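You operate a simulated robot arm through the tools that you are given. There is no shell and no other tool.

Carry out the task below with a simulated two-armed robot. There is one attempt and no reset: what you move stays moved.

Task
Tilt the flood lamp to thirty degrees, clamp it and switch it on.
Fine: slacken the clamp knob first; the white switch goes on last. Where these are worked on the way, their far stop is far enough and under half their travel is too little: clamp knob.

The check looks at the end state, three seconds after you hand in, the way a careful person would. Anything else that was tipped, shoved, dropped, spilled or broken makes it a failure.

Robot
Two 7-joint arms with four-finger grippers on one trunk that stands fixed in place. Base frame: the origin is at the foot of the trunk, x ahead of it, y to its left, z up. Units: mm, rad, N and s.
The left shoulder is at [40, 181, 1330], the right one opposite. With the tool pointing down near the work surface each hand reaches from about 100 to 740 mm from the base axis, measured 20 degrees to its own side. Payload 3.67 kg a hand.
Tool frame (each hand has its own): the origin (TCP) lies between the finger pads and is the grasp point; the fingertips stand 28 mm ahead of it; z points along the fingers, y is the line along which they close. Largest opening 112 mm; the body of the gripper starts 73 mm behind the TCP.
Orientation is told as [roll, pitch, yaw] about the base's x, y, z axes, in that order, counted from this pose: with the fingers straight down and closing along the base's y, the tool's x points along the base's -x, its y along +y and its z along -z.

Tools
- The arms move only by the tool step_arm. It takes "left_commands", "right_commands" or both (then of equal length, played together; a hand with none holds still); each is a list of rows, each an object (a shift or turn left out is 0, a gripper value left out holds the last) with "translation": the shift along the tool's x, y, z in mm, a list of three; "delta_rot": the turn, a rotation vector about the tool's x, y, z in rad, a list of three. In form: [{"translation": [x, y, z], "delta_rot": [wx, wy, wz]}, ...]. A call has 1 to 20 rows; each row is the pose to reach, as a shift and turn from the pose commanded when the call began, along the tool's axes at that moment. "left_fingers" and "right_fingers" are, for a hand that has rows, the opening, from 0 (shut) to 1 (fully open), set as the call begins (left out, the last holds). A row lasts 0.2 s, in which the tool goes at most 50 mm and 0.15 rad; a call with a longer step from one row to the next is refused whole, and so is a gripper value outside its range. Where a pose cannot be reached the arm comes as near as it can. A force on the tool above 50 N (or 10 N above the force at the start of the call, whichever is more), or a blocked arm, ends the call early, and 0.2 s more pass. Each finger halts on what it meets, pressing with about 21 N; the grip force reading is that of the motor and also rises with nothing between the fingers. The clock runs only during rows and for 0.2 s after the last one: add rows that repeat a pose to give the fingers time. It gives the time, the measured TCP pose, the force on the tool (base axes), the opening and the grip force at its end, in the units of the frame above (readings bear some noise), with the torque about the TCP (base axes, N m) and any sound that the robot's microphone picked up.
- Cameras (640 x 400 px; columns grow to the right, rows downward): "scene" is now at [110.2, 20.7, 1565.7]; the picture's right is [0.23, -0.97, 0.00], its down [-0.50, -0.12, -0.86] and it looks along [0.83, 0.20, -0.51] (base axes); focal length 328 px, centre (320, 200). "left" rides on the left gripper at [60, 18, -104] in its tool frame; the picture's right is [-0.29, 0.96, 0.00], its down [-0.80, -0.24, -0.55] and it looks along [-0.53, -0.16, 0.83] (tool axes); focal length 234 px, centre (320, 200). "right" rides on the right gripper at [60, -18, -104] in its tool frame; the picture's right is [0.29, 0.96, 0.00], its down [-0.80, 0.24, -0.55] and it looks along [-0.53, 0.16, 0.83] (tool axes); focal length 234 px, centre (320, 200). There is no depth. A picture from a camera that has moved, and an enlarged one, comes with that camera's place and axes in the base frame and with its lens.
- grab_frame(camera): a new picture of that camera. It takes no simulated time.
- move_column(by): slides the trunk up (or, below 0, down) by that many mm; the arms and the scene camera ride with it, the base frame stays. It gives what a move gives, with no picture.
- head_to(pan, tilt): turns the head with the scene camera to pan (to the left, within 1.501 rad either way) and tilt (down, from -0.506 to 1.204), counted from straight ahead of the robot. It gives what a move gives.
- inspect(camera, box): a new picture of the part [left, top, right, bottom] of that camera's present view, enlarged. It takes no simulated time.
- sign_off(): hands the job in; it is judged then, once.

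Places have to be worked out from the pictures, the camera data and where the tool is seen. Open the grippers and draw the arms clear of the work before you hand the job in, unless the task says otherwise.

The tools are called by a JSON object that holds its "api" and its "payload". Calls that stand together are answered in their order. step_arm: Moves the arms, as the interface text tells. Its arguments: {"type":"object","properties":{"left_commands":{"type":"array"},"left_fingers":{"type":"number"},"right_commands":{"type":"array"},"right_fingers":{"type":"number"}},"required":[]} The other tools are called the same way: move_column (by) slides the trunk up or down; head_to (pan, tilt) turns the head that bears the scene camera; grab_frame (camera) takes a picture; inspect (camera, box) takes an enlarged picture of a part of a camera's view; sign_off () hands the job in.

At the start:

```text
time: 0.0
left_eef_pos: [511.0, 458.6, 1344.8]
left_tcp_rot: [0.001, -0.002, 0.001]
left_wrist_force: [0.9, 0.0, -0.4]
left_ft_torque: [0.0, -0.02, -0.04]
left_gripper_width: 112.1
left_grip_force: 0.1
right_eef_pos: [504.3, -49.6, 1321.1]
right_tcp_rot: [0.001, -0.001, -0.001]
right_wrist_force: [-0.4, -0.6, 0.2]
right_ft_torque: [-0.02, -0.01, -0.01]
right_gripper_width: 112.3
right_grip_force: 0.1
trunk travel left (down, up): [-450.0, 64.0]
head pan, tilt: [0.23, 0.539]
```

scene: 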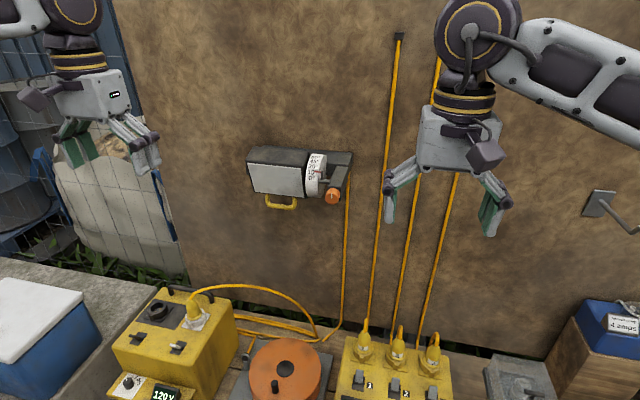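
right: 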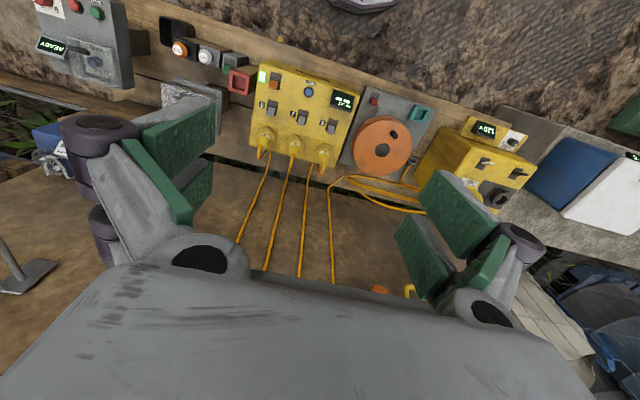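
left: 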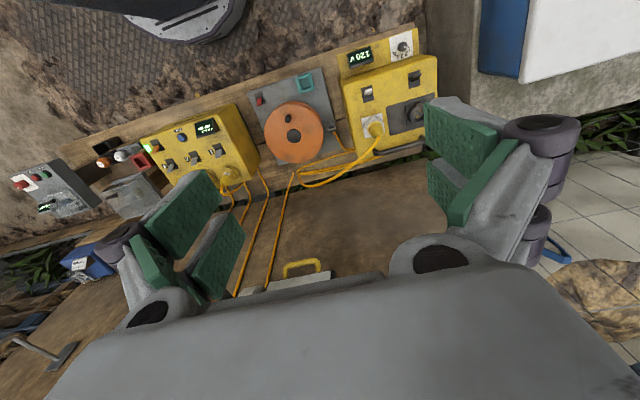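

I see the flood lamp on the wall around picture (290,180), with a protractor scale and an orange clamp knob. I'll enlarge it, along with the bench devices, to find the switch.

{"api": "inspect", "payload": {"camera": "scene", "box": [230, 130, 390, 230]}}

{"api": "inspect", "payload": {"camera": "scene", "box": [100, 270, 340, 400]}}

{"api": "inspect", "payload": {"camera": "scene", "box": [320, 270, 640, 400]}}

```text
4.00 times, centred on (310, 180) of scene
camera zoom: at [110.2, 20.7, 1565.7], right [0.23, -0.97, 0.0], down [-0.5, -0.12, -0.86], along [0.83, 0.2, -0.51], focal length 1310 px, centre (360, 280)
```

zoom: 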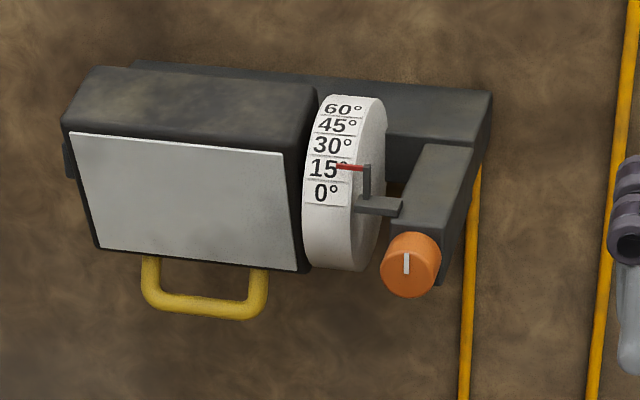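

```text
2.67 times, centred on (220, 335) of scene
camera zoom: at [110.2, 20.7, 1565.7], right [0.23, -0.97, 0.0], down [-0.5, -0.12, -0.86], along [0.83, 0.2, -0.51], focal length 873 px, centre (587, -160)
```

zoom: 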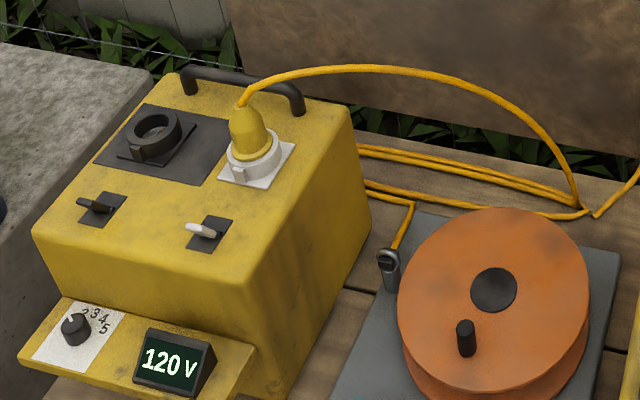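

```text
2.00 times, centred on (480, 335) of scene
camera zoom: at [110.2, 20.7, 1565.7], right [0.23, -0.97, 0.0], down [-0.5, -0.12, -0.86], along [0.83, 0.2, -0.51], focal length 655 px, centre (0, -70)
```

zoom: 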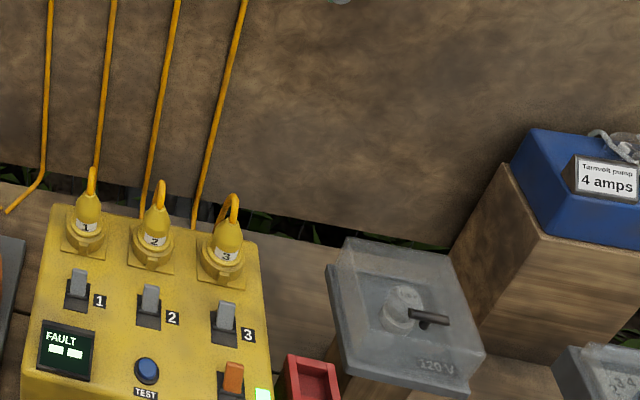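

The lamp pointer sits near 15°, and the yellow box has a white toggle by the white socket. I'll look lower for the rest of the bench.

{"api": "head_to", "payload": {"pan": 0.23, "tilt": 1.0}}

{"api": "grab_frame", "payload": {"camera": "scene"}}

```text
time: 0.9
left_eef_pos: [511.4, 458.8, 1345.1]
left_tcp_rot: [-0.001, -0.001, -0.001]
left_wrist_force: [0.0, -0.7, 0.9]
left_ft_torque: [-0.01, 0.02, -0.03]
left_gripper_width: 112.2
left_grip_force: 0.0
right_eef_pos: [504.2, -49.7, 1319.8]
right_tcp_rot: [0.0, 0.0, -0.001]
right_wrist_force: [0.5, 0.3, -0.2]
right_ft_torque: [0.03, 0.0, 0.04]
right_gripper_width: 112.0
right_grip_force: 0.1
trunk travel left (down, up): [-450.0, 64.0]
head pan, tilt: [0.23, 1.0]
```

```text
taken
camera scene: at [90.4, 16.1, 1528.4], right [0.23, -0.97, 0.0], down [-0.82, -0.19, -0.54], along [0.53, 0.12, -0.84], focal length 328 px, centre (320, 200)
```

scene: 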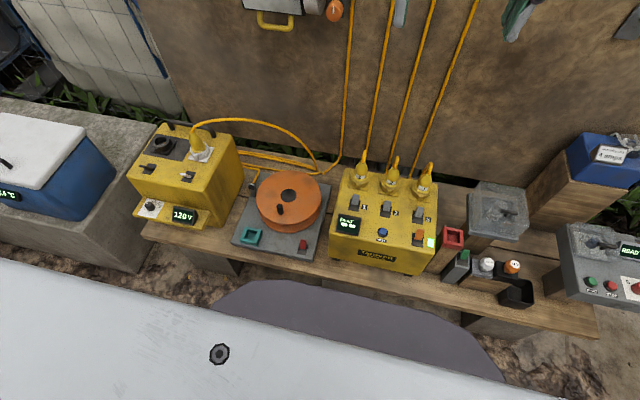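

Several devices are on the bench. I'll enlarge each part to read the labels and switch states.

{"api": "inspect", "payload": {"camera": "scene", "box": [120, 110, 280, 230]}}

{"api": "inspect", "payload": {"camera": "scene", "box": [230, 150, 450, 290]}}

{"api": "inspect", "payload": {"camera": "scene", "box": [430, 170, 640, 320]}}

```text
3.33 times, centred on (200, 170) of scene
camera zoom: at [90.4, 16.1, 1528.4], right [0.23, -0.97, 0.0], down [-0.82, -0.19, -0.54], along [0.53, 0.12, -0.84], focal length 1092 px, centre (720, 300)
```

zoom: 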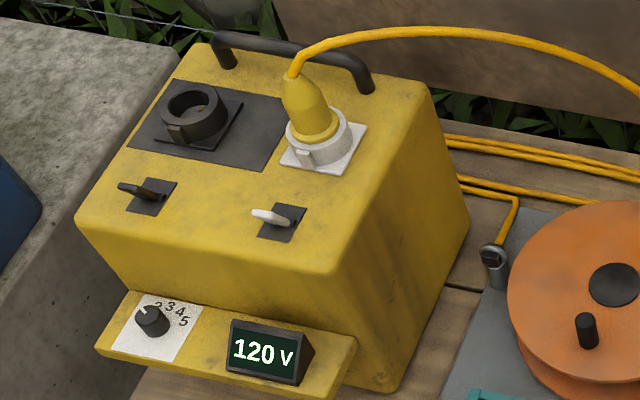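

```text
2.86 times, centred on (340, 220) of scene
camera zoom: at [90.4, 16.1, 1528.4], right [0.23, -0.97, 0.0], down [-0.82, -0.19, -0.54], along [0.53, 0.12, -0.84], focal length 936 px, centre (263, 143)
```

zoom: 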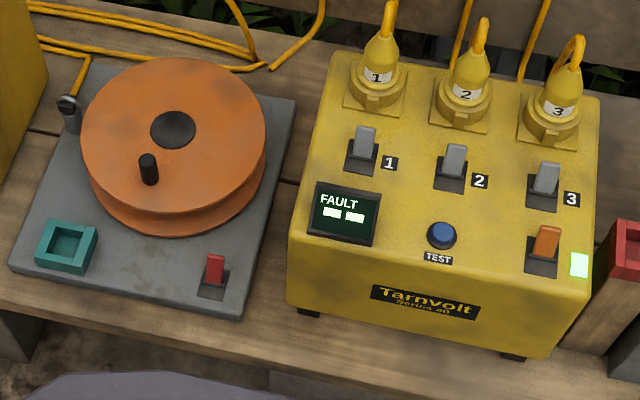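

```text
2.67 times, centred on (535, 245) of scene
camera zoom: at [90.4, 16.1, 1528.4], right [0.23, -0.97, 0.0], down [-0.82, -0.19, -0.54], along [0.53, 0.12, -0.84], focal length 873 px, centre (-253, 80)
```

zoom: 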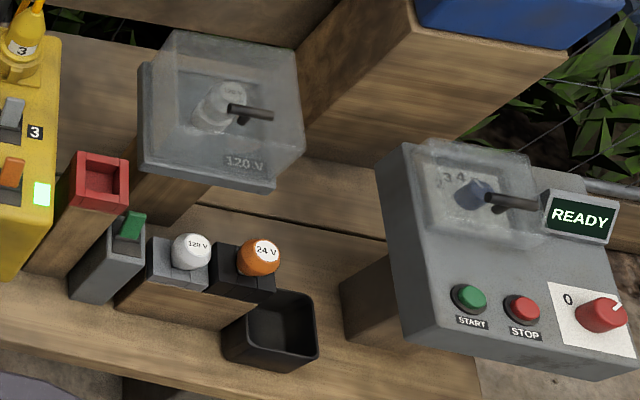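

From the two views, the white switch is near (604, 579, 695) and the lamp knob near (790, 150, 1165), with the knob axis facing me. I'll turn both hands to point forward so their cameras can see the lamp closely, and raise the head again.

{"api": "step_arm", "payload": {"right_commands": [{"delta_rot": [0, -0.143, 0]}, {"delta_rot": [0, -0.286, 0]}, {"delta_rot": [0, -0.428, 0]}, {"delta_rot": [0, -0.571, 0]}, {"delta_rot": [0, -0.714, 0]}, {"delta_rot": [0, -0.857, 0]}, {"delta_rot": [0, -1.0, 0]}, {"delta_rot": [0, -1.142, 0]}, {"delta_rot": [0, -1.285, 0]}, {"delta_rot": [0, -1.428, 0]}, {"delta_rot": [0, -1.571, 0]}, {"delta_rot": [0, -1.571, 0]}], "left_commands": [{"delta_rot": [0, -0.143, 0]}, {"delta_rot": [0, -0.286, 0]}, {"delta_rot": [0, -0.428, 0]}, {"delta_rot": [0, -0.571, 0]}, {"delta_rot": [0, -0.714, 0]}, {"delta_rot": [0, -0.857, 0]}, {"delta_rot": [0, -1.0, 0]}, {"delta_rot": [0, -1.142, 0]}, {"delta_rot": [0, -1.285, 0]}, {"delta_rot": [0, -1.428, 0]}, {"delta_rot": [0, -1.571, 0]}, {"delta_rot": [0, -1.571, 0]}]}}

{"api": "head_to", "payload": {"pan": 0.2, "tilt": 0.5}}

{"api": "grab_frame", "payload": {"camera": "scene"}}

{"api": "grab_frame", "payload": {"camera": "right"}}

{"api": "grab_frame", "payload": {"camera": "left"}}

```text
time: 3.5
left_eef_pos: [510.0, 458.7, 1345.0]
left_tcp_rot: [2.953, -1.569, -2.953]
left_wrist_force: [0.5, 0.6, -0.6]
left_ft_torque: [0.02, 0.03, 0.03]
left_gripper_width: 111.9
left_grip_force: 0.1
right_eef_pos: [503.5, -49.3, 1322.0]
right_tcp_rot: [2.68, -1.569, -2.68]
right_wrist_force: [-0.1, -0.5, -0.3]
right_ft_torque: [0.01, 0.03, -0.02]
right_gripper_width: 112.0
right_grip_force: 0.0
trunk travel left (down, up): [-450.0, 64.0]
head pan, tilt: [0.23, 1.0]
```

```text
time: 4.4
left_eef_pos: [511.2, 459.6, 1344.6]
left_tcp_rot: [-2.404, -1.569, 2.404]
left_wrist_force: [-0.5, -1.0, 0.5]
left_ft_torque: [0.01, -0.01, 0.01]
left_gripper_width: 112.1
left_grip_force: 0.1
right_eef_pos: [505.2, -49.4, 1320.5]
right_tcp_rot: [2.105, -1.571, -2.103]
right_wrist_force: [0.8, -0.3, 0.2]
right_ft_torque: [0.0, 0.02, -0.02]
right_gripper_width: 111.7
right_grip_force: 0.0
trunk travel left (down, up): [-450.0, 64.0]
head pan, tilt: [0.201, 0.499]
```

```text
taken
camera scene: at [111.5, 18.5, 1569.4], right [0.2, -0.98, 0.0], down [-0.47, -0.1, -0.88], along [0.86, 0.17, -0.48], focal length 328 px, centre (320, 200)
```

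scene: 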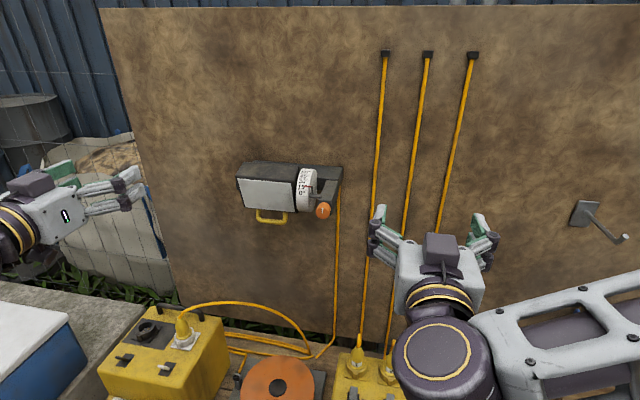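

```text
taken
camera right: at [400.7, -66.9, 1261.9], right [0.0, 0.96, -0.29], down [-0.55, 0.24, 0.8], along [0.83, 0.16, 0.53], focal length 234 px, centre (320, 200)
```

right: 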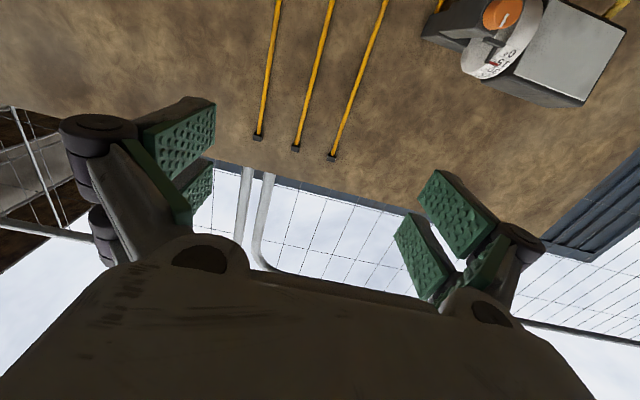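

```text
taken
camera left: at [406.3, 476.4, 1285.6], right [0.0, 0.96, 0.29], down [-0.55, -0.24, 0.8], along [0.83, -0.16, 0.53], focal length 234 px, centre (320, 200)
```

left: 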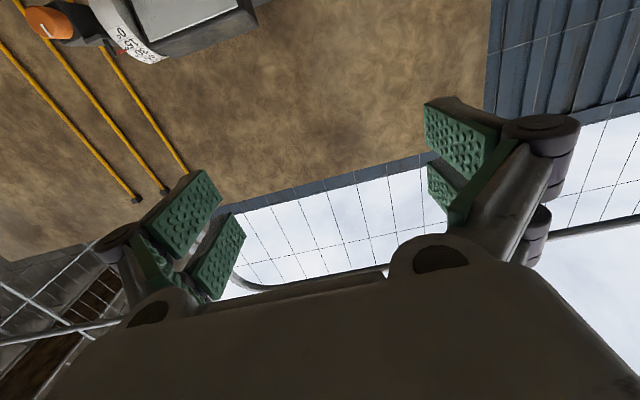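

Three rays agree on the knob face at about (775, 149, 1165). I'll bring the right hand in front of it, still about 100 mm short, for a close look.

{"api": "step_arm", "payload": {"right_commands": [{"translation": [19, 25, 16]}, {"translation": [38, 50, 32]}, {"translation": [57, 75, 48]}, {"translation": [76, 100, 64]}, {"translation": [95, 125, 80]}, {"translation": [114, 150, 96]}, {"translation": [133, 175, 112]}, {"translation": [155, 198, 125]}, {"translation": [155, 198, 125]}]}}

{"api": "grab_frame", "payload": {"camera": "right"}}

{"api": "grab_frame", "payload": {"camera": "scene"}}

```text
time: 6.4
left_eef_pos: [509.7, 457.6, 1345.0]
left_tcp_rot: [2.372, -1.571, -2.372]
left_wrist_force: [0.0, 1.0, 0.9]
left_ft_torque: [0.02, -0.01, 0.01]
left_gripper_width: 111.9
left_grip_force: 0.0
right_eef_pos: [629.2, 148.2, 1167.1]
right_tcp_rot: [2.201, -1.571, -2.202]
right_wrist_force: [-0.4, -0.3, 0.2]
right_ft_torque: [-0.05, 0.01, -0.01]
right_gripper_width: 111.8
right_grip_force: 0.2
trunk travel left (down, up): [-450.0, 64.0]
head pan, tilt: [0.201, 0.499]
```

```text
taken
camera right: at [526.7, 130.5, 1107.8], right [0.0, 0.96, -0.29], down [-0.55, 0.24, 0.8], along [0.83, 0.16, 0.53], focal length 234 px, centre (320, 200)
```

right: 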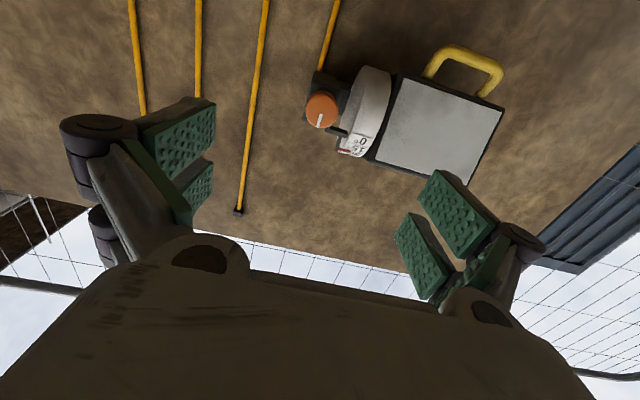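

```text
taken
camera scene: at [111.2, 17.4, 1569.5], right [0.2, -0.98, 0.0], down [-0.47, -0.1, -0.88], along [0.86, 0.18, -0.48], focal length 328 px, centre (320, 200)
```

scene: 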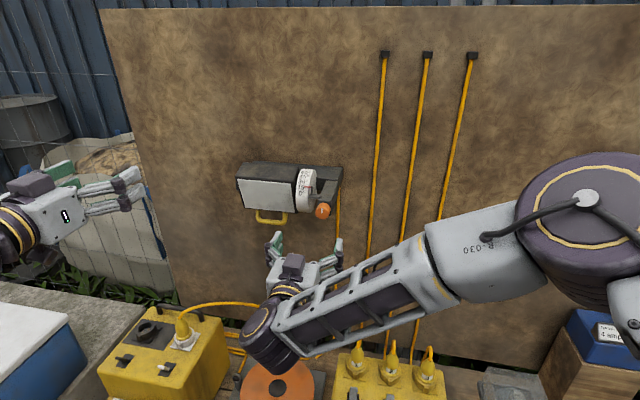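

The knob is now near picture (322,110) in the right view. I'll enlarge the lamp in this view.

{"api": "inspect", "payload": {"camera": "right", "box": [280, 30, 520, 190]}}

{"api": "inspect", "payload": {"camera": "scene", "box": [225, 150, 355, 235]}}

```text
2.50 times, centred on (400, 110) of right
camera zoom: at [526.7, 130.5, 1107.8], right [0.0, 0.96, -0.29], down [-0.55, 0.24, 0.8], along [0.83, 0.16, 0.53], focal length 585 px, centre (120, 425)
```

zoom: 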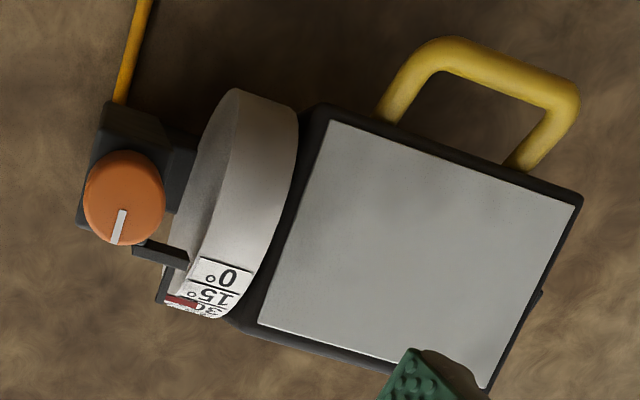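

```text
4.71 times, centred on (290, 192) of scene
camera zoom: at [111.2, 17.4, 1569.5], right [0.2, -0.98, 0.0], down [-0.47, -0.1, -0.88], along [0.86, 0.18, -0.48], focal length 1541 px, centre (461, 235)
```

zoom: 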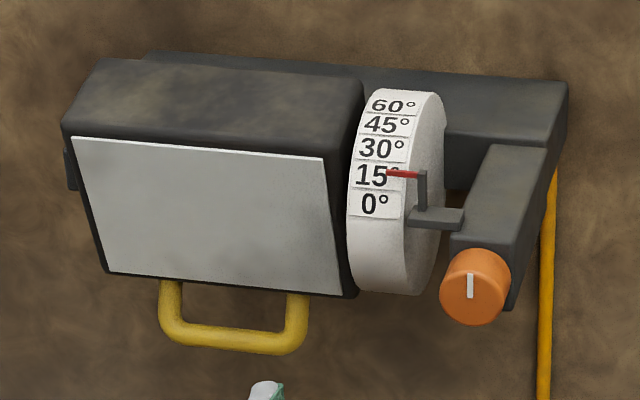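

The lamp glass corners give about a 14° downward face. The handle bar centre is near (859, 317, 1067), running along y, and the wall is near x≈1000. I'll bring the left hand, rolled so it closes vertically, to stand off in front of the handle.

{"api": "step_arm", "payload": {"left_commands": [{"translation": [23, -12, 15], "delta_rot": [0, 0, 0.131]}, {"translation": [46, -24, 30], "delta_rot": [0, 0, 0.262]}, {"translation": [69, -35, 45], "delta_rot": [0, 0, 0.393]}, {"translation": [93, -47, 60], "delta_rot": [0, 0, 0.524]}, {"translation": [116, -59, 75], "delta_rot": [0, 0, 0.655]}, {"translation": [139, -70, 90], "delta_rot": [0, 0, 0.785]}, {"translation": [162, -82, 105], "delta_rot": [0, 0, 0.916]}, {"translation": [185, -94, 120], "delta_rot": [0, 0, 1.047]}, {"translation": [208, -106, 135], "delta_rot": [0, 0, 1.178]}, {"translation": [232, -118, 150], "delta_rot": [0, 0, 1.309]}, {"translation": [255, -129, 165], "delta_rot": [0, 0, 1.44]}, {"translation": [278, -141, 180], "delta_rot": [0, 0, 1.571]}, {"translation": [278, -141, 180], "delta_rot": [0, 0, 1.571]}], "left_fingers": 0.4}}

{"api": "grab_frame", "payload": {"camera": "left"}}

{"api": "grab_frame", "payload": {"camera": "scene"}}

```text
time: 9.2
left_eef_pos: [691.5, 320.0, 1066.8]
left_tcp_rot: [1.571, 0.003, -1.572]
left_wrist_force: [0.3, -0.1, 0.1]
left_ft_torque: [0.02, -0.01, -0.02]
left_gripper_width: 44.8
left_grip_force: 0.1
right_eef_pos: [631.3, 148.5, 1167.9]
right_tcp_rot: [2.454, -1.569, -2.456]
right_wrist_force: [0.5, 0.3, 0.1]
right_ft_torque: [0.0, 0.0, 0.03]
right_gripper_width: 111.7
right_grip_force: 0.0
trunk travel left (down, up): [-450.0, 64.0]
head pan, tilt: [0.201, 0.499]
```

```text
taken
camera left: at [586.9, 378.0, 1085.6], right [0.0, -0.29, 0.96], down [-0.55, -0.8, -0.24], along [0.83, -0.53, -0.16], focal length 234 px, centre (320, 200)
```

left: 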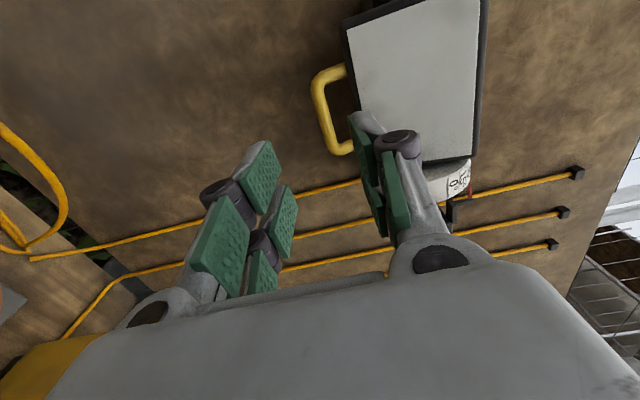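

```text
taken
camera scene: at [111.1, 18.6, 1569.5], right [0.2, -0.98, 0.0], down [-0.47, -0.1, -0.88], along [0.86, 0.17, -0.48], focal length 328 px, centre (320, 200)
```

scene: 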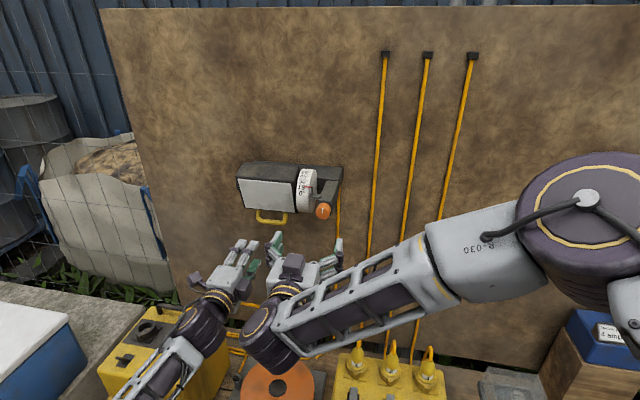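

The left arm reaches well, and the new ray puts the bar at z≈1069. I'll narrow the left fingers to about 37 mm and move forward to just short of the bar.

{"api": "step_arm", "payload": {"left_commands": [{"translation": [0, 1, 20]}, {"translation": [0, 2, 40]}, {"translation": [-2, 2, 60]}, {"translation": [-3, 2, 80]}, {"translation": [-3, 2, 100]}, {"translation": [-3, 2, 110]}, {"translation": [-3, 2, 110]}], "left_fingers": 0.33}}

{"api": "grab_frame", "payload": {"camera": "left"}}

{"api": "grab_frame", "payload": {"camera": "right"}}

{"api": "inspect", "payload": {"camera": "scene", "box": [200, 150, 360, 250]}}

```text
time: 10.8
left_eef_pos: [800.6, 315.6, 1068.9]
left_tcp_rot: [1.57, -0.001, -1.571]
left_wrist_force: [0.0, 0.4, 0.6]
left_ft_torque: [0.02, -0.02, 0.0]
left_gripper_width: 37.0
left_grip_force: 0.0
right_eef_pos: [630.1, 147.8, 1165.6]
right_tcp_rot: [2.149, -1.571, -2.15]
right_wrist_force: [1.1, 0.0, 0.7]
right_ft_torque: [0.02, 0.0, -0.04]
right_gripper_width: 111.9
right_grip_force: 0.0
trunk travel left (down, up): [-450.0, 64.0]
head pan, tilt: [0.201, 0.499]
```

```text
taken
camera left: at [696.6, 374.4, 1087.9], right [0.0, -0.29, 0.96], down [-0.55, -0.8, -0.24], along [0.83, -0.53, -0.16], focal length 234 px, centre (320, 200)
```

left: 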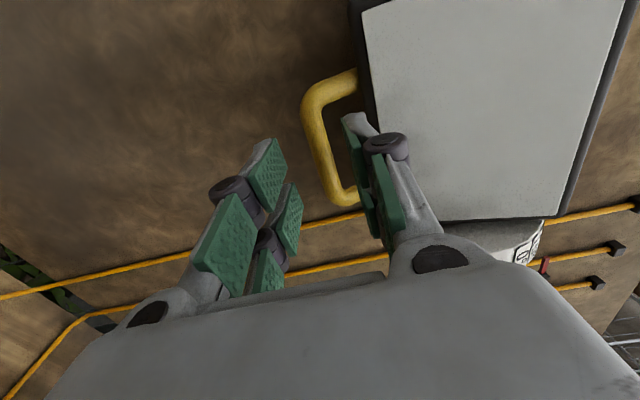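

```text
taken
camera right: at [526.8, 131.0, 1107.7], right [0.0, 0.96, -0.29], down [-0.55, 0.24, 0.8], along [0.83, 0.16, 0.53], focal length 234 px, centre (320, 200)
```

right: 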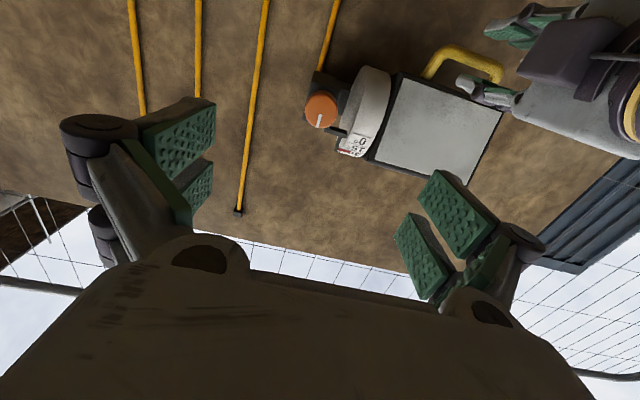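

```text
4.00 times, centred on (280, 200) of scene
camera zoom: at [111.6, 18.4, 1569.4], right [0.2, -0.98, 0.0], down [-0.47, -0.1, -0.88], along [0.86, 0.17, -0.48], focal length 1310 px, centre (480, 200)
```

zoom: 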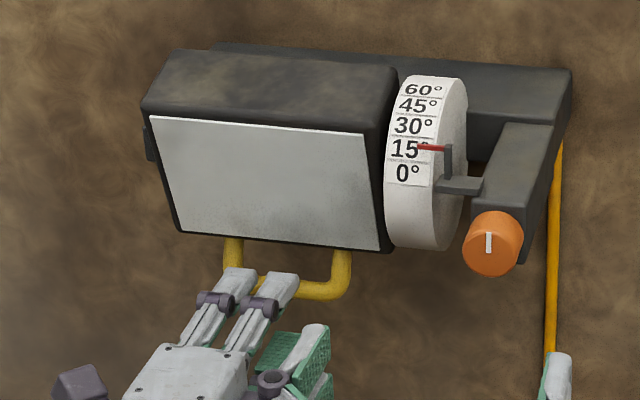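

The bar lies between the finger planes, at about z 1070 against a TCP of 1069. I'll go forward another 55 mm so the bar sits at the TCP, leaving the fingers open.

{"api": "step_arm", "payload": {"left_commands": [{"translation": [0, 1, 12]}, {"translation": [0, 2, 24]}, {"translation": [0, 2, 36]}, {"translation": [0, 2, 48]}, {"translation": [0, 2, 56]}, {"translation": [0, 2, 56]}]}}

{"api": "grab_frame", "payload": {"camera": "left"}}

{"api": "inspect", "payload": {"camera": "right", "box": [280, 0, 640, 200]}}

{"api": "inspect", "payload": {"camera": "scene", "box": [200, 150, 360, 250]}}

```text
time: 12.2
left_eef_pos: [858.0, 315.4, 1068.4]
left_tcp_rot: [1.57, 0.0, -1.57]
left_wrist_force: [-2.1, -0.2, -6.5]
left_ft_torque: [-0.01, -0.08, 0.01]
left_gripper_width: 33.8
left_grip_force: 0.1
right_eef_pos: [631.5, 148.8, 1166.4]
right_tcp_rot: [1.259, -1.57, -1.259]
right_wrist_force: [-0.3, 0.8, -0.6]
right_ft_torque: [0.0, 0.02, 0.02]
right_gripper_width: 111.9
right_grip_force: 0.0
trunk travel left (down, up): [-450.0, 64.0]
head pan, tilt: [0.201, 0.499]
```

```text
taken
camera left: at [753.3, 374.1, 1087.8], right [0.0, -0.29, 0.96], down [-0.55, -0.8, -0.24], along [0.83, -0.53, -0.16], focal length 234 px, centre (320, 200)
```

left: 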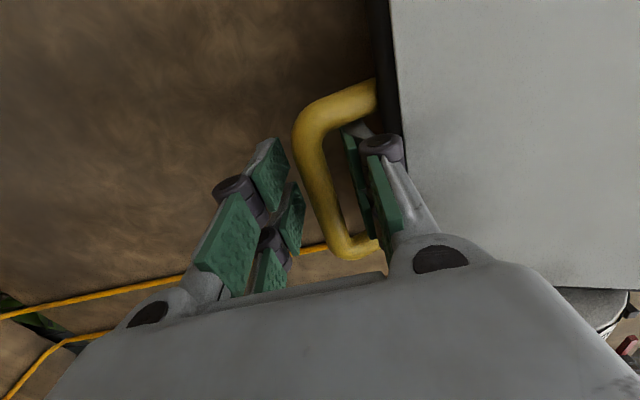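

```text
1.78 times, centred on (460, 100) of right
camera zoom: at [527.4, 131.2, 1107.4], right [0.0, 0.96, -0.29], down [-0.55, 0.24, 0.8], along [0.83, 0.16, 0.53], focal length 416 px, centre (71, 378)
```

zoom: 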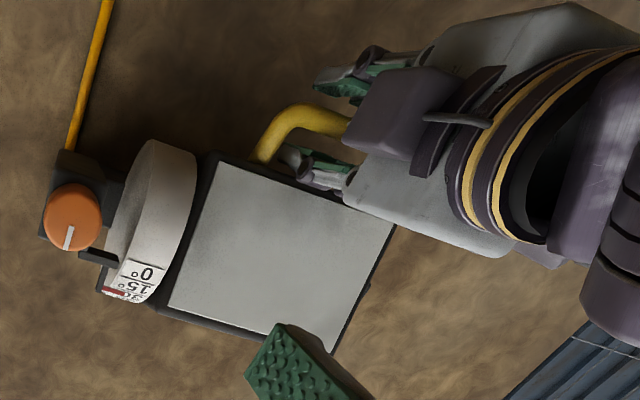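

```text
4.00 times, centred on (280, 200) of scene
camera zoom: at [112.5, 18.8, 1569.3], right [0.2, -0.98, 0.0], down [-0.47, -0.1, -0.88], along [0.86, 0.17, -0.48], focal length 1310 px, centre (480, 200)
```

zoom: 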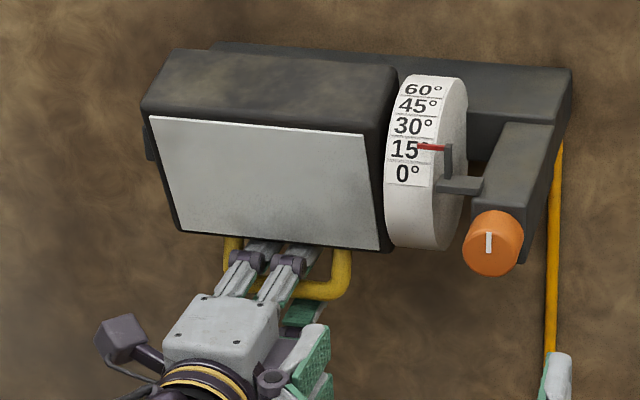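

The upper finger's knuckle is just touching the lamp's lower rim: the width fell to 33.8 and the force is −6.5 N. I'll back off 18 mm so the bar sits in the front half of the pads, with the knuckle ahead of the rim.

{"api": "step_arm", "payload": {"left_commands": [{"translation": [0, -1, -6]}, {"translation": [0, 0, -12]}, {"translation": [0, 0, -18]}, {"translation": [0, 0, -18]}], "left_fingers": 0.33}}

{"api": "grab_frame", "payload": {"camera": "left"}}

```text
time: 13.2
left_eef_pos: [837.6, 316.0, 1071.7]
left_tcp_rot: [1.572, 0.001, -1.57]
left_wrist_force: [-0.4, 0.1, -0.3]
left_ft_torque: [0.0, -0.02, -0.02]
left_gripper_width: 37.0
left_grip_force: 0.1
right_eef_pos: [630.7, 149.2, 1166.9]
right_tcp_rot: [1.767, -1.57, -1.767]
right_wrist_force: [-0.1, 0.0, -0.5]
right_ft_torque: [-0.01, 0.02, 0.02]
right_gripper_width: 111.9
right_grip_force: 0.0
trunk travel left (down, up): [-450.0, 64.0]
head pan, tilt: [0.201, 0.499]
```

```text
taken
camera left: at [734.9, 374.0, 1090.3], right [0.0, -0.29, 0.96], down [-0.55, -0.8, -0.24], along [0.83, -0.53, -0.16], focal length 234 px, centre (320, 200)
```

left: 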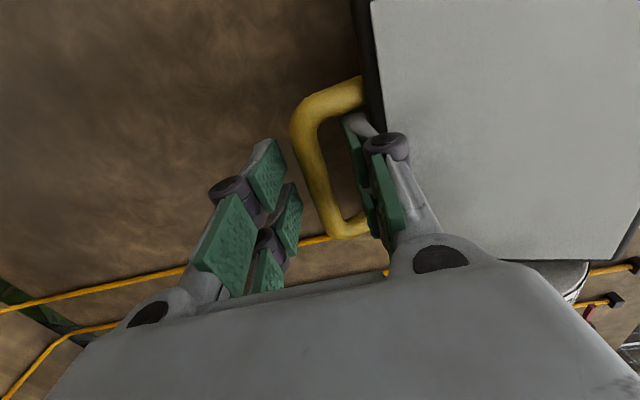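

The contact is gone and the TCP height (1071.7) matches the bar. I'll close the left fingers on it.

{"api": "step_arm", "payload": {"left_commands": [{"translation": [0, 0, 0]}, {"translation": [0, 0, 0]}, {"translation": [0, 0, 0]}, {"translation": [0, 0, 0]}], "left_fingers": 0.0}}

{"api": "grab_frame", "payload": {"camera": "left"}}

{"api": "inspect", "payload": {"camera": "scene", "box": [200, 150, 360, 250]}}

```text
time: 14.2
left_eef_pos: [838.6, 315.2, 1071.4]
left_tcp_rot: [1.572, -0.003, -1.57]
left_wrist_force: [-0.1, 0.2, -0.4]
left_ft_torque: [-1.04, -0.06, 0.09]
left_gripper_width: 13.9
left_grip_force: 44.7
right_eef_pos: [630.9, 148.4, 1167.1]
right_tcp_rot: [2.128, -1.572, -2.127]
right_wrist_force: [-0.6, 0.4, -0.3]
right_ft_torque: [-0.01, -0.04, -0.01]
right_gripper_width: 112.2
right_grip_force: 0.1
trunk travel left (down, up): [-450.0, 64.0]
head pan, tilt: [0.201, 0.499]
```

```text
taken
camera left: at [734.7, 374.1, 1089.6], right [0.0, -0.29, 0.96], down [-0.55, -0.8, -0.24], along [0.83, -0.53, -0.16], focal length 234 px, centre (320, 200)
```

left: 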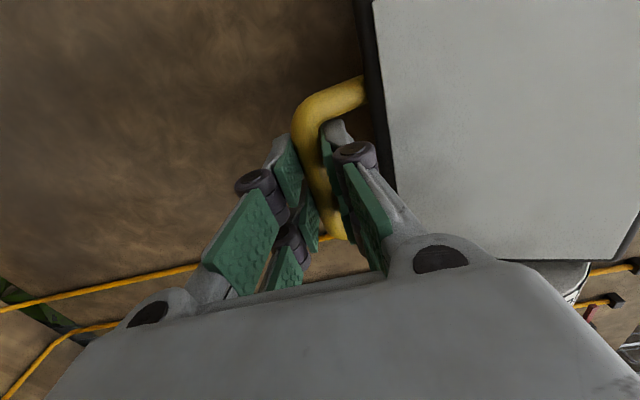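

```text
4.00 times, centred on (280, 200) of scene
camera zoom: at [111.7, 18.5, 1569.4], right [0.2, -0.98, 0.0], down [-0.47, -0.1, -0.88], along [0.86, 0.17, -0.48], focal length 1310 px, centre (480, 200)
```

zoom: 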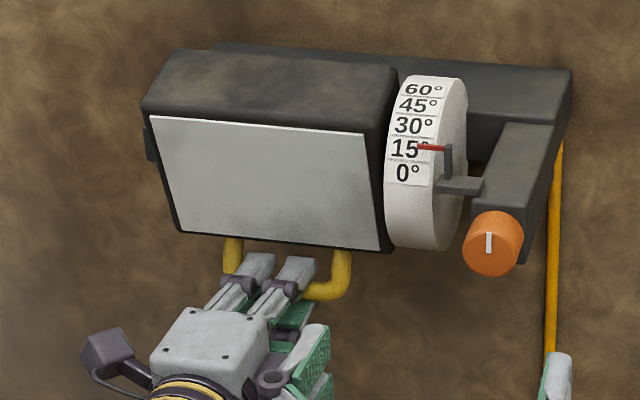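

The bar is gripped at 13.9 mm. The knob body centre is at about (790, 149, 1163), some 36 mm across, and the pointer tab starts at x≈812. I'll narrow the right fingers to 60 mm and move up to just short of the knob.

{"api": "step_arm", "payload": {"right_commands": [{"translation": [0, 0, 0]}, {"translation": [1, 0, 20]}, {"translation": [2, 0, 40]}, {"translation": [3, 0, 60]}, {"translation": [4, 0, 80]}, {"translation": [4, 0, 96]}, {"translation": [4, 0, 96]}], "right_fingers": 0.54}}

{"api": "grab_frame", "payload": {"camera": "right"}}

{"api": "inspect", "payload": {"camera": "scene", "box": [200, 150, 360, 250]}}

```text
time: 15.8
left_eef_pos: [837.7, 315.0, 1070.1]
left_tcp_rot: [1.569, -0.001, -1.57]
left_wrist_force: [-0.4, 0.9, 1.3]
left_ft_torque: [-1.23, -0.02, -0.08]
left_gripper_width: 13.8
left_grip_force: 44.8
right_eef_pos: [725.0, 148.2, 1161.0]
right_tcp_rot: [1.988, -1.573, -1.988]
right_wrist_force: [-0.7, -0.4, -0.6]
right_ft_torque: [0.02, -0.01, 0.03]
right_gripper_width: 60.3
right_grip_force: 0.0
trunk travel left (down, up): [-450.0, 64.0]
head pan, tilt: [0.201, 0.499]
```

```text
taken
camera right: at [621.1, 131.1, 1102.6], right [0.0, 0.96, -0.29], down [-0.55, 0.24, 0.8], along [0.83, 0.16, 0.53], focal length 234 px, centre (320, 200)
```

right: 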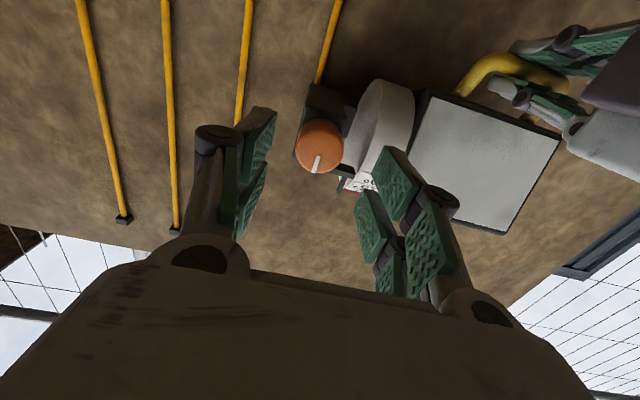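

```text
4.00 times, centred on (280, 200) of scene
camera zoom: at [111.7, 18.5, 1569.4], right [0.2, -0.98, 0.0], down [-0.47, -0.1, -0.88], along [0.86, 0.17, -0.48], focal length 1310 px, centre (480, 200)
```

zoom: 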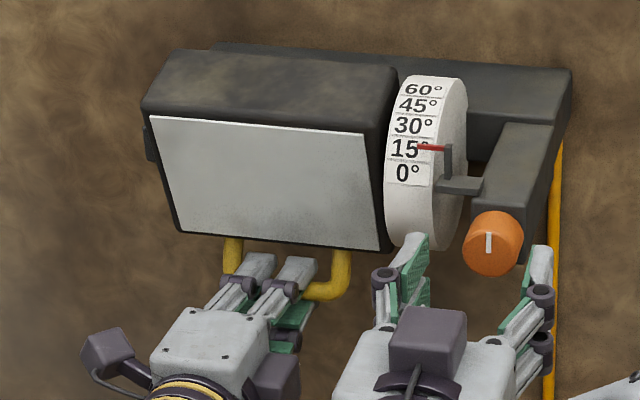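

The knob's ray confirms (790, 149, 1163). I'll slide the right hand forward 40 mm so the pads straddle the knob with the tips at about x 793.

{"api": "step_arm", "payload": {"right_commands": [{"translation": [-2, 1, 12]}, {"translation": [-2, 1, 24]}, {"translation": [-2, 1, 34]}, {"translation": [-2, 1, 40]}, {"translation": [-2, 1, 40]}]}}

{"api": "grab_frame", "payload": {"camera": "right"}}

{"api": "inspect", "payload": {"camera": "scene", "box": [200, 150, 360, 250]}}

```text
time: 17.0
left_eef_pos: [838.7, 315.3, 1070.8]
left_tcp_rot: [1.571, -0.001, -1.57]
left_wrist_force: [0.3, -1.2, 1.8]
left_ft_torque: [-1.27, -0.02, -0.04]
left_gripper_width: 13.6
left_grip_force: 45.1
right_eef_pos: [766.9, 150.2, 1164.4]
right_tcp_rot: [2.245, -1.572, -2.245]
right_wrist_force: [0.0, 0.3, 0.0]
right_ft_torque: [-0.02, -0.03, 0.04]
right_gripper_width: 60.3
right_grip_force: 0.1
trunk travel left (down, up): [-450.0, 64.0]
head pan, tilt: [0.201, 0.499]
```

```text
taken
camera right: at [662.5, 132.3, 1105.2], right [0.0, 0.96, -0.29], down [-0.55, 0.24, 0.8], along [0.83, 0.16, 0.53], focal length 234 px, centre (320, 200)
```

right: 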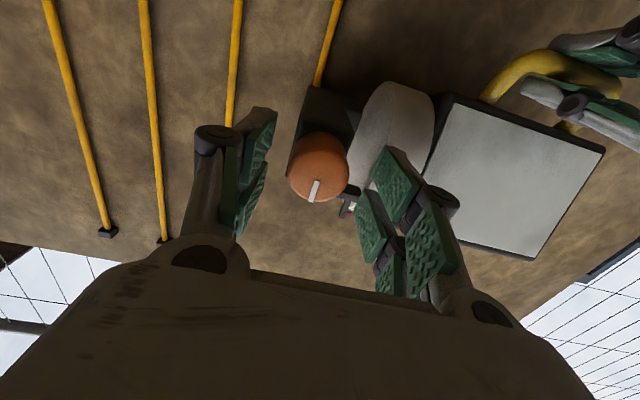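

```text
4.00 times, centred on (280, 200) of scene
camera zoom: at [111.7, 18.4, 1569.4], right [0.2, -0.98, 0.0], down [-0.47, -0.1, -0.88], along [0.86, 0.17, -0.48], focal length 1310 px, centre (480, 200)
```

zoom: 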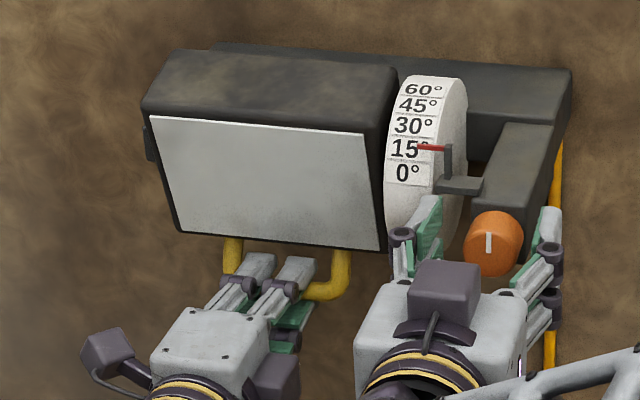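

The knob sits between the fingertips, centred to within about 1 mm. I'll close the right fingers on it.

{"api": "step_arm", "payload": {"right_commands": [{"translation": [1, -1, 0]}, {"translation": [1, -1, 0]}, {"translation": [1, -1, 0]}, {"translation": [1, -1, 0]}], "right_fingers": 0.0}}

{"api": "grab_frame", "payload": {"camera": "right"}}

{"api": "inspect", "payload": {"camera": "scene", "box": [200, 150, 360, 250]}}

```text
time: 18.0
left_eef_pos: [838.5, 315.0, 1071.5]
left_tcp_rot: [1.57, -0.001, -1.569]
left_wrist_force: [-0.2, 1.3, 0.5]
left_ft_torque: [-1.34, -0.09, -0.19]
left_gripper_width: 13.6
left_grip_force: 44.8
right_eef_pos: [765.7, 148.4, 1164.4]
right_tcp_rot: [1.836, -1.571, -1.839]
right_wrist_force: [-0.4, -1.7, -1.4]
right_ft_torque: [0.03, -0.01, -0.12]
right_gripper_width: 31.9
right_grip_force: 44.3
trunk travel left (down, up): [-450.0, 64.0]
head pan, tilt: [0.201, 0.499]
```

```text
taken
camera right: at [662.1, 130.8, 1104.3], right [0.0, 0.96, -0.29], down [-0.55, 0.24, 0.8], along [0.83, 0.16, 0.53], focal length 234 px, centre (320, 200)
```

right: 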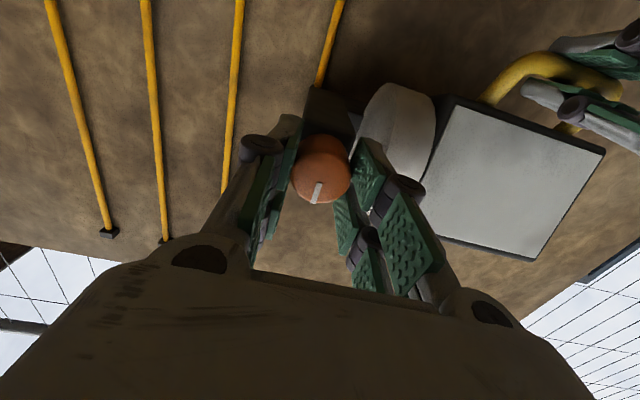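

```text
4.00 times, centred on (280, 200) of scene
camera zoom: at [111.6, 18.1, 1569.4], right [0.2, -0.98, 0.0], down [-0.47, -0.1, -0.88], along [0.86, 0.17, -0.48], focal length 1310 px, centre (480, 200)
```

zoom: 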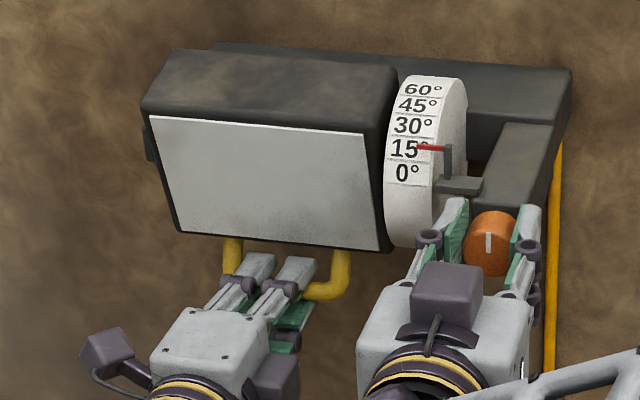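

Gripped at 31.9 mm. I'll turn it counter-clockwise as seen from here (negative about tool z) by 0.6 rad and watch the torque.

{"api": "step_arm", "payload": {"right_commands": [{"delta_rot": [0, 0, -0.1]}, {"delta_rot": [0, 0, -0.2]}, {"delta_rot": [0, 0, -0.3]}, {"delta_rot": [0, 0, -0.4]}, {"delta_rot": [0, 0, -0.5]}, {"delta_rot": [0, 0, -0.6]}, {"delta_rot": [0, 0, -0.6]}]}}

{"api": "grab_frame", "payload": {"camera": "right"}}

{"api": "inspect", "payload": {"camera": "scene", "box": [200, 150, 360, 250]}}

```text
time: 19.6
left_eef_pos: [838.8, 314.8, 1070.1]
left_tcp_rot: [1.569, -0.001, -1.571]
left_wrist_force: [-0.3, -1.8, 4.6]
left_ft_torque: [-1.33, -0.17, 0.17]
left_gripper_width: 13.8
left_grip_force: 45.2
right_eef_pos: [765.8, 149.0, 1163.8]
right_tcp_rot: [-1.571, -0.97, 1.57]
right_wrist_force: [4.4, 3.5, -2.7]
right_ft_torque: [0.03, 0.46, -0.15]
right_gripper_width: 32.0
right_grip_force: 45.0
trunk travel left (down, up): [-450.0, 64.0]
head pan, tilt: [0.201, 0.499]
```

```text
taken
camera right: at [662.1, 100.8, 1124.6], right [0.0, 0.63, -0.78], down [-0.55, 0.65, 0.52], along [0.83, 0.43, 0.35], focal length 234 px, centre (320, 200)
```

right: 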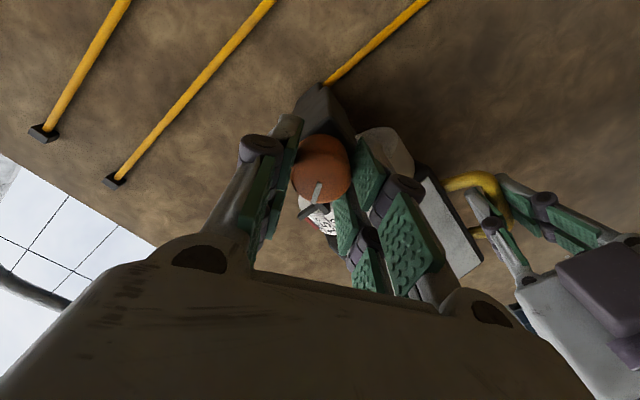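

```text
4.00 times, centred on (280, 200) of scene
camera zoom: at [112.4, 18.7, 1569.4], right [0.2, -0.98, 0.0], down [-0.47, -0.1, -0.88], along [0.86, 0.17, -0.48], focal length 1310 px, centre (480, 200)
```

zoom: 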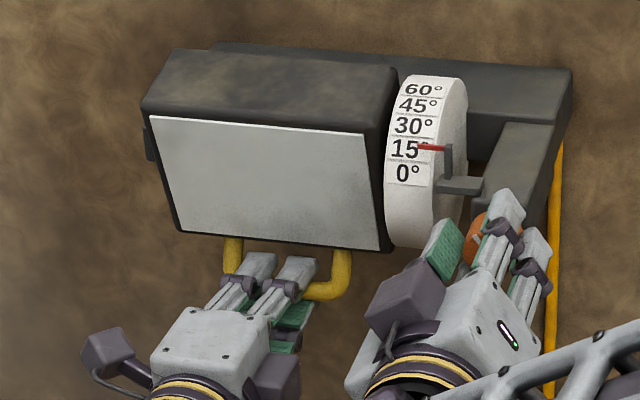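

The white line moves with the jaws and the torque is small, so the knob is turning. I'll continue the same way.

{"api": "step_arm", "payload": {"right_commands": [{"delta_rot": [0, 0, -0.1]}, {"delta_rot": [0, 0, -0.2]}, {"delta_rot": [0, 0, -0.3]}, {"delta_rot": [0, 0, -0.4]}, {"delta_rot": [0, 0, -0.5]}, {"delta_rot": [0, 0, -0.6]}, {"delta_rot": [0, 0, -0.6]}]}}

{"api": "grab_frame", "payload": {"camera": "right"}}

{"api": "inspect", "payload": {"camera": "scene", "box": [200, 150, 360, 250]}}

```text
time: 21.2
left_eef_pos: [840.4, 314.2, 1071.2]
left_tcp_rot: [1.571, -0.003, -1.571]
left_wrist_force: [2.2, -7.9, 8.2]
left_ft_torque: [-1.25, -0.13, -0.13]
left_gripper_width: 13.6
left_grip_force: 45.4
right_eef_pos: [766.6, 148.9, 1162.2]
right_tcp_rot: [-1.569, -0.37, 1.571]
right_wrist_force: [7.3, 12.4, -4.5]
right_ft_torque: [0.02, -0.04, 0.55]
right_gripper_width: 31.7
right_grip_force: 45.5
trunk travel left (down, up): [-450.0, 64.0]
head pan, tilt: [0.201, 0.499]
```

```text
taken
camera right: at [662.1, 87.5, 1158.4], right [0.0, 0.08, -1.0], down [-0.55, 0.83, 0.07], along [0.83, 0.55, 0.04], focal length 234 px, centre (320, 200)
```

right: 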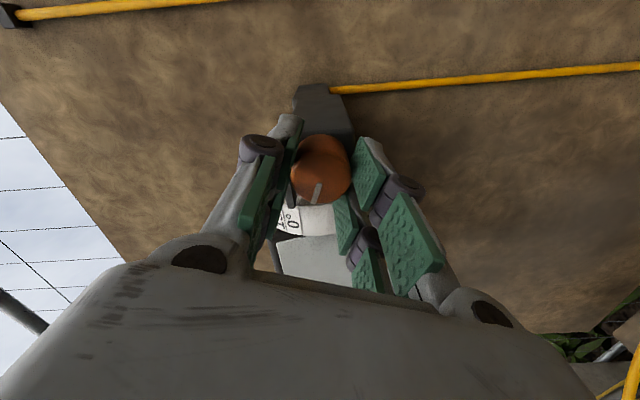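

```text
4.00 times, centred on (280, 200) of scene
camera zoom: at [112.9, 19.2, 1569.3], right [0.2, -0.98, 0.0], down [-0.47, -0.1, -0.88], along [0.86, 0.17, -0.48], focal length 1310 px, centre (480, 200)
```

zoom: 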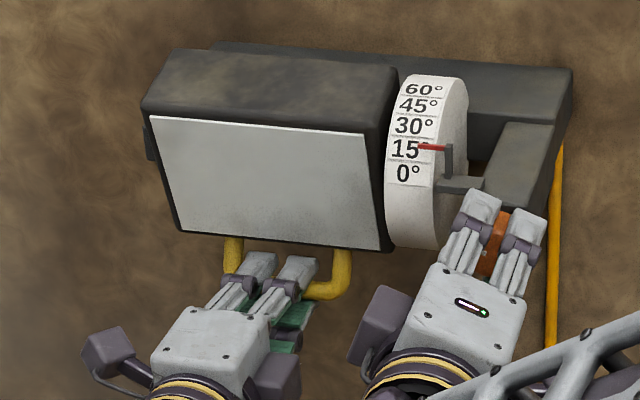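

Still turning freely with only small side forces. I'll shift the hand 1–2 mm to ease them and continue the slackening turn.

{"api": "step_arm", "payload": {"right_commands": [{"translation": [-1, 1.5, 1], "delta_rot": [0, 0, -0.1]}, {"translation": [-1, 1.5, 1], "delta_rot": [0, 0, -0.2]}, {"translation": [-1, 1.5, 1], "delta_rot": [0, 0, -0.3]}, {"translation": [-1, 1.5, 1], "delta_rot": [0, 0, -0.4]}, {"translation": [-1, 1.5, 1], "delta_rot": [0, 0, -0.4]}]}}

{"api": "grab_frame", "payload": {"camera": "right"}}

{"api": "inspect", "payload": {"camera": "scene", "box": [200, 150, 360, 250]}}

```text
time: 22.4
left_eef_pos: [838.2, 315.0, 1071.1]
left_tcp_rot: [1.57, 0.0, -1.572]
left_wrist_force: [2.6, -4.6, 5.7]
left_ft_torque: [-1.52, 0.1, -0.35]
left_gripper_width: 13.9
left_grip_force: 45.6
right_eef_pos: [765.5, 148.3, 1161.8]
right_tcp_rot: [-1.568, 0.029, 1.569]
right_wrist_force: [-5.6, 6.0, -5.4]
right_ft_torque: [0.17, 0.21, 0.04]
right_gripper_width: 31.4
right_grip_force: 45.2
trunk travel left (down, up): [-450.0, 64.0]
head pan, tilt: [0.201, 0.499]
```

```text
taken
camera right: at [662.0, 90.3, 1182.3], right [0.0, -0.32, -0.95], down [-0.55, 0.79, -0.26], along [0.83, 0.52, -0.18], focal length 234 px, centre (320, 200)
```

right: 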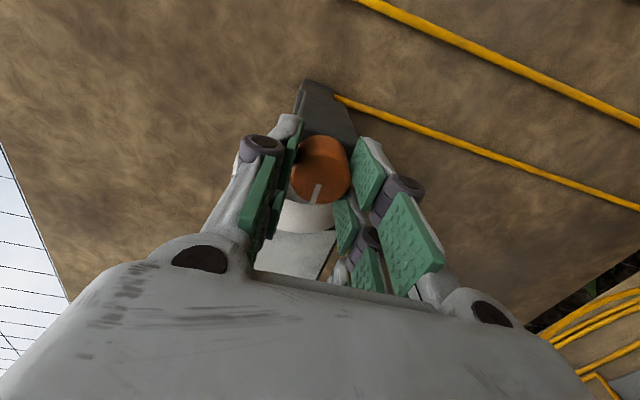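

```text
4.00 times, centred on (280, 200) of scene
camera zoom: at [111.3, 18.3, 1569.4], right [0.2, -0.98, 0.0], down [-0.47, -0.1, -0.88], along [0.86, 0.17, -0.48], focal length 1310 px, centre (480, 200)
```

zoom: 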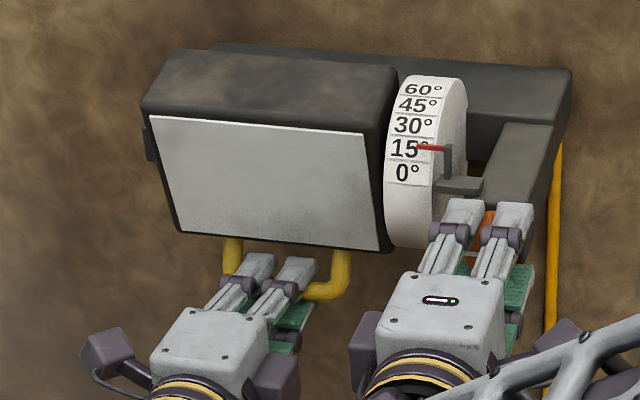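

The knob has now turned about 1.6 rad and still follows the jaws with little torque. I'll keep going in smaller steps; the fingertips stay in front of the pointer tab.

{"api": "step_arm", "payload": {"right_commands": [{"delta_rot": [0, 0, -0.1]}, {"delta_rot": [0, 0, -0.2]}, {"delta_rot": [0, 0, -0.3]}, {"delta_rot": [0, 0, -0.4]}, {"delta_rot": [0, 0, -0.4]}]}}

{"api": "grab_frame", "payload": {"camera": "right"}}

{"api": "inspect", "payload": {"camera": "scene", "box": [200, 150, 360, 250]}}

```text
time: 23.6
left_eef_pos: [839.0, 314.3, 1069.7]
left_tcp_rot: [1.57, -0.001, -1.568]
left_wrist_force: [-2.3, -0.6, 3.8]
left_ft_torque: [-1.57, -0.33, -0.62]
left_gripper_width: 13.7
left_grip_force: 45.2
right_eef_pos: [767.2, 147.7, 1162.2]
right_tcp_rot: [-1.57, 0.429, 1.57]
right_wrist_force: [-6.1, -4.7, -16.1]
right_ft_torque: [0.27, 0.41, -0.09]
right_gripper_width: 31.4
right_grip_force: 45.4
trunk travel left (down, up): [-450.0, 64.0]
head pan, tilt: [0.201, 0.499]
```

```text
taken
camera right: at [662.8, 102.0, 1203.9], right [0.0, -0.66, -0.75], down [-0.55, 0.63, -0.55], along [0.83, 0.41, -0.37], focal length 234 px, centre (320, 200)
```

right: 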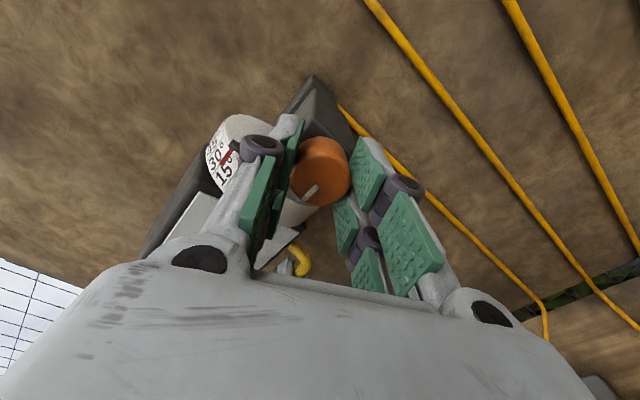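

```text
4.00 times, centred on (280, 200) of scene
camera zoom: at [111.7, 17.6, 1569.4], right [0.2, -0.98, 0.0], down [-0.47, -0.1, -0.88], along [0.86, 0.18, -0.48], focal length 1310 px, centre (480, 200)
```

zoom: 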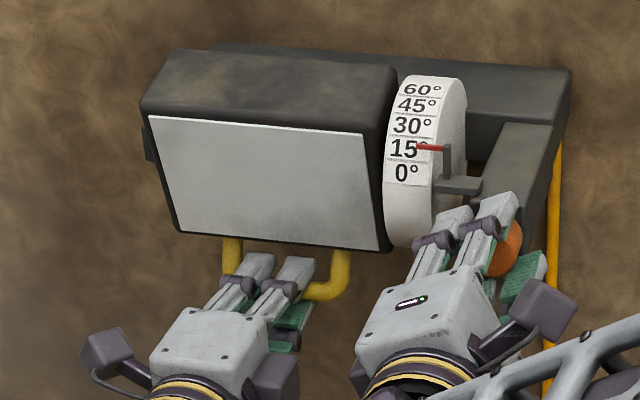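

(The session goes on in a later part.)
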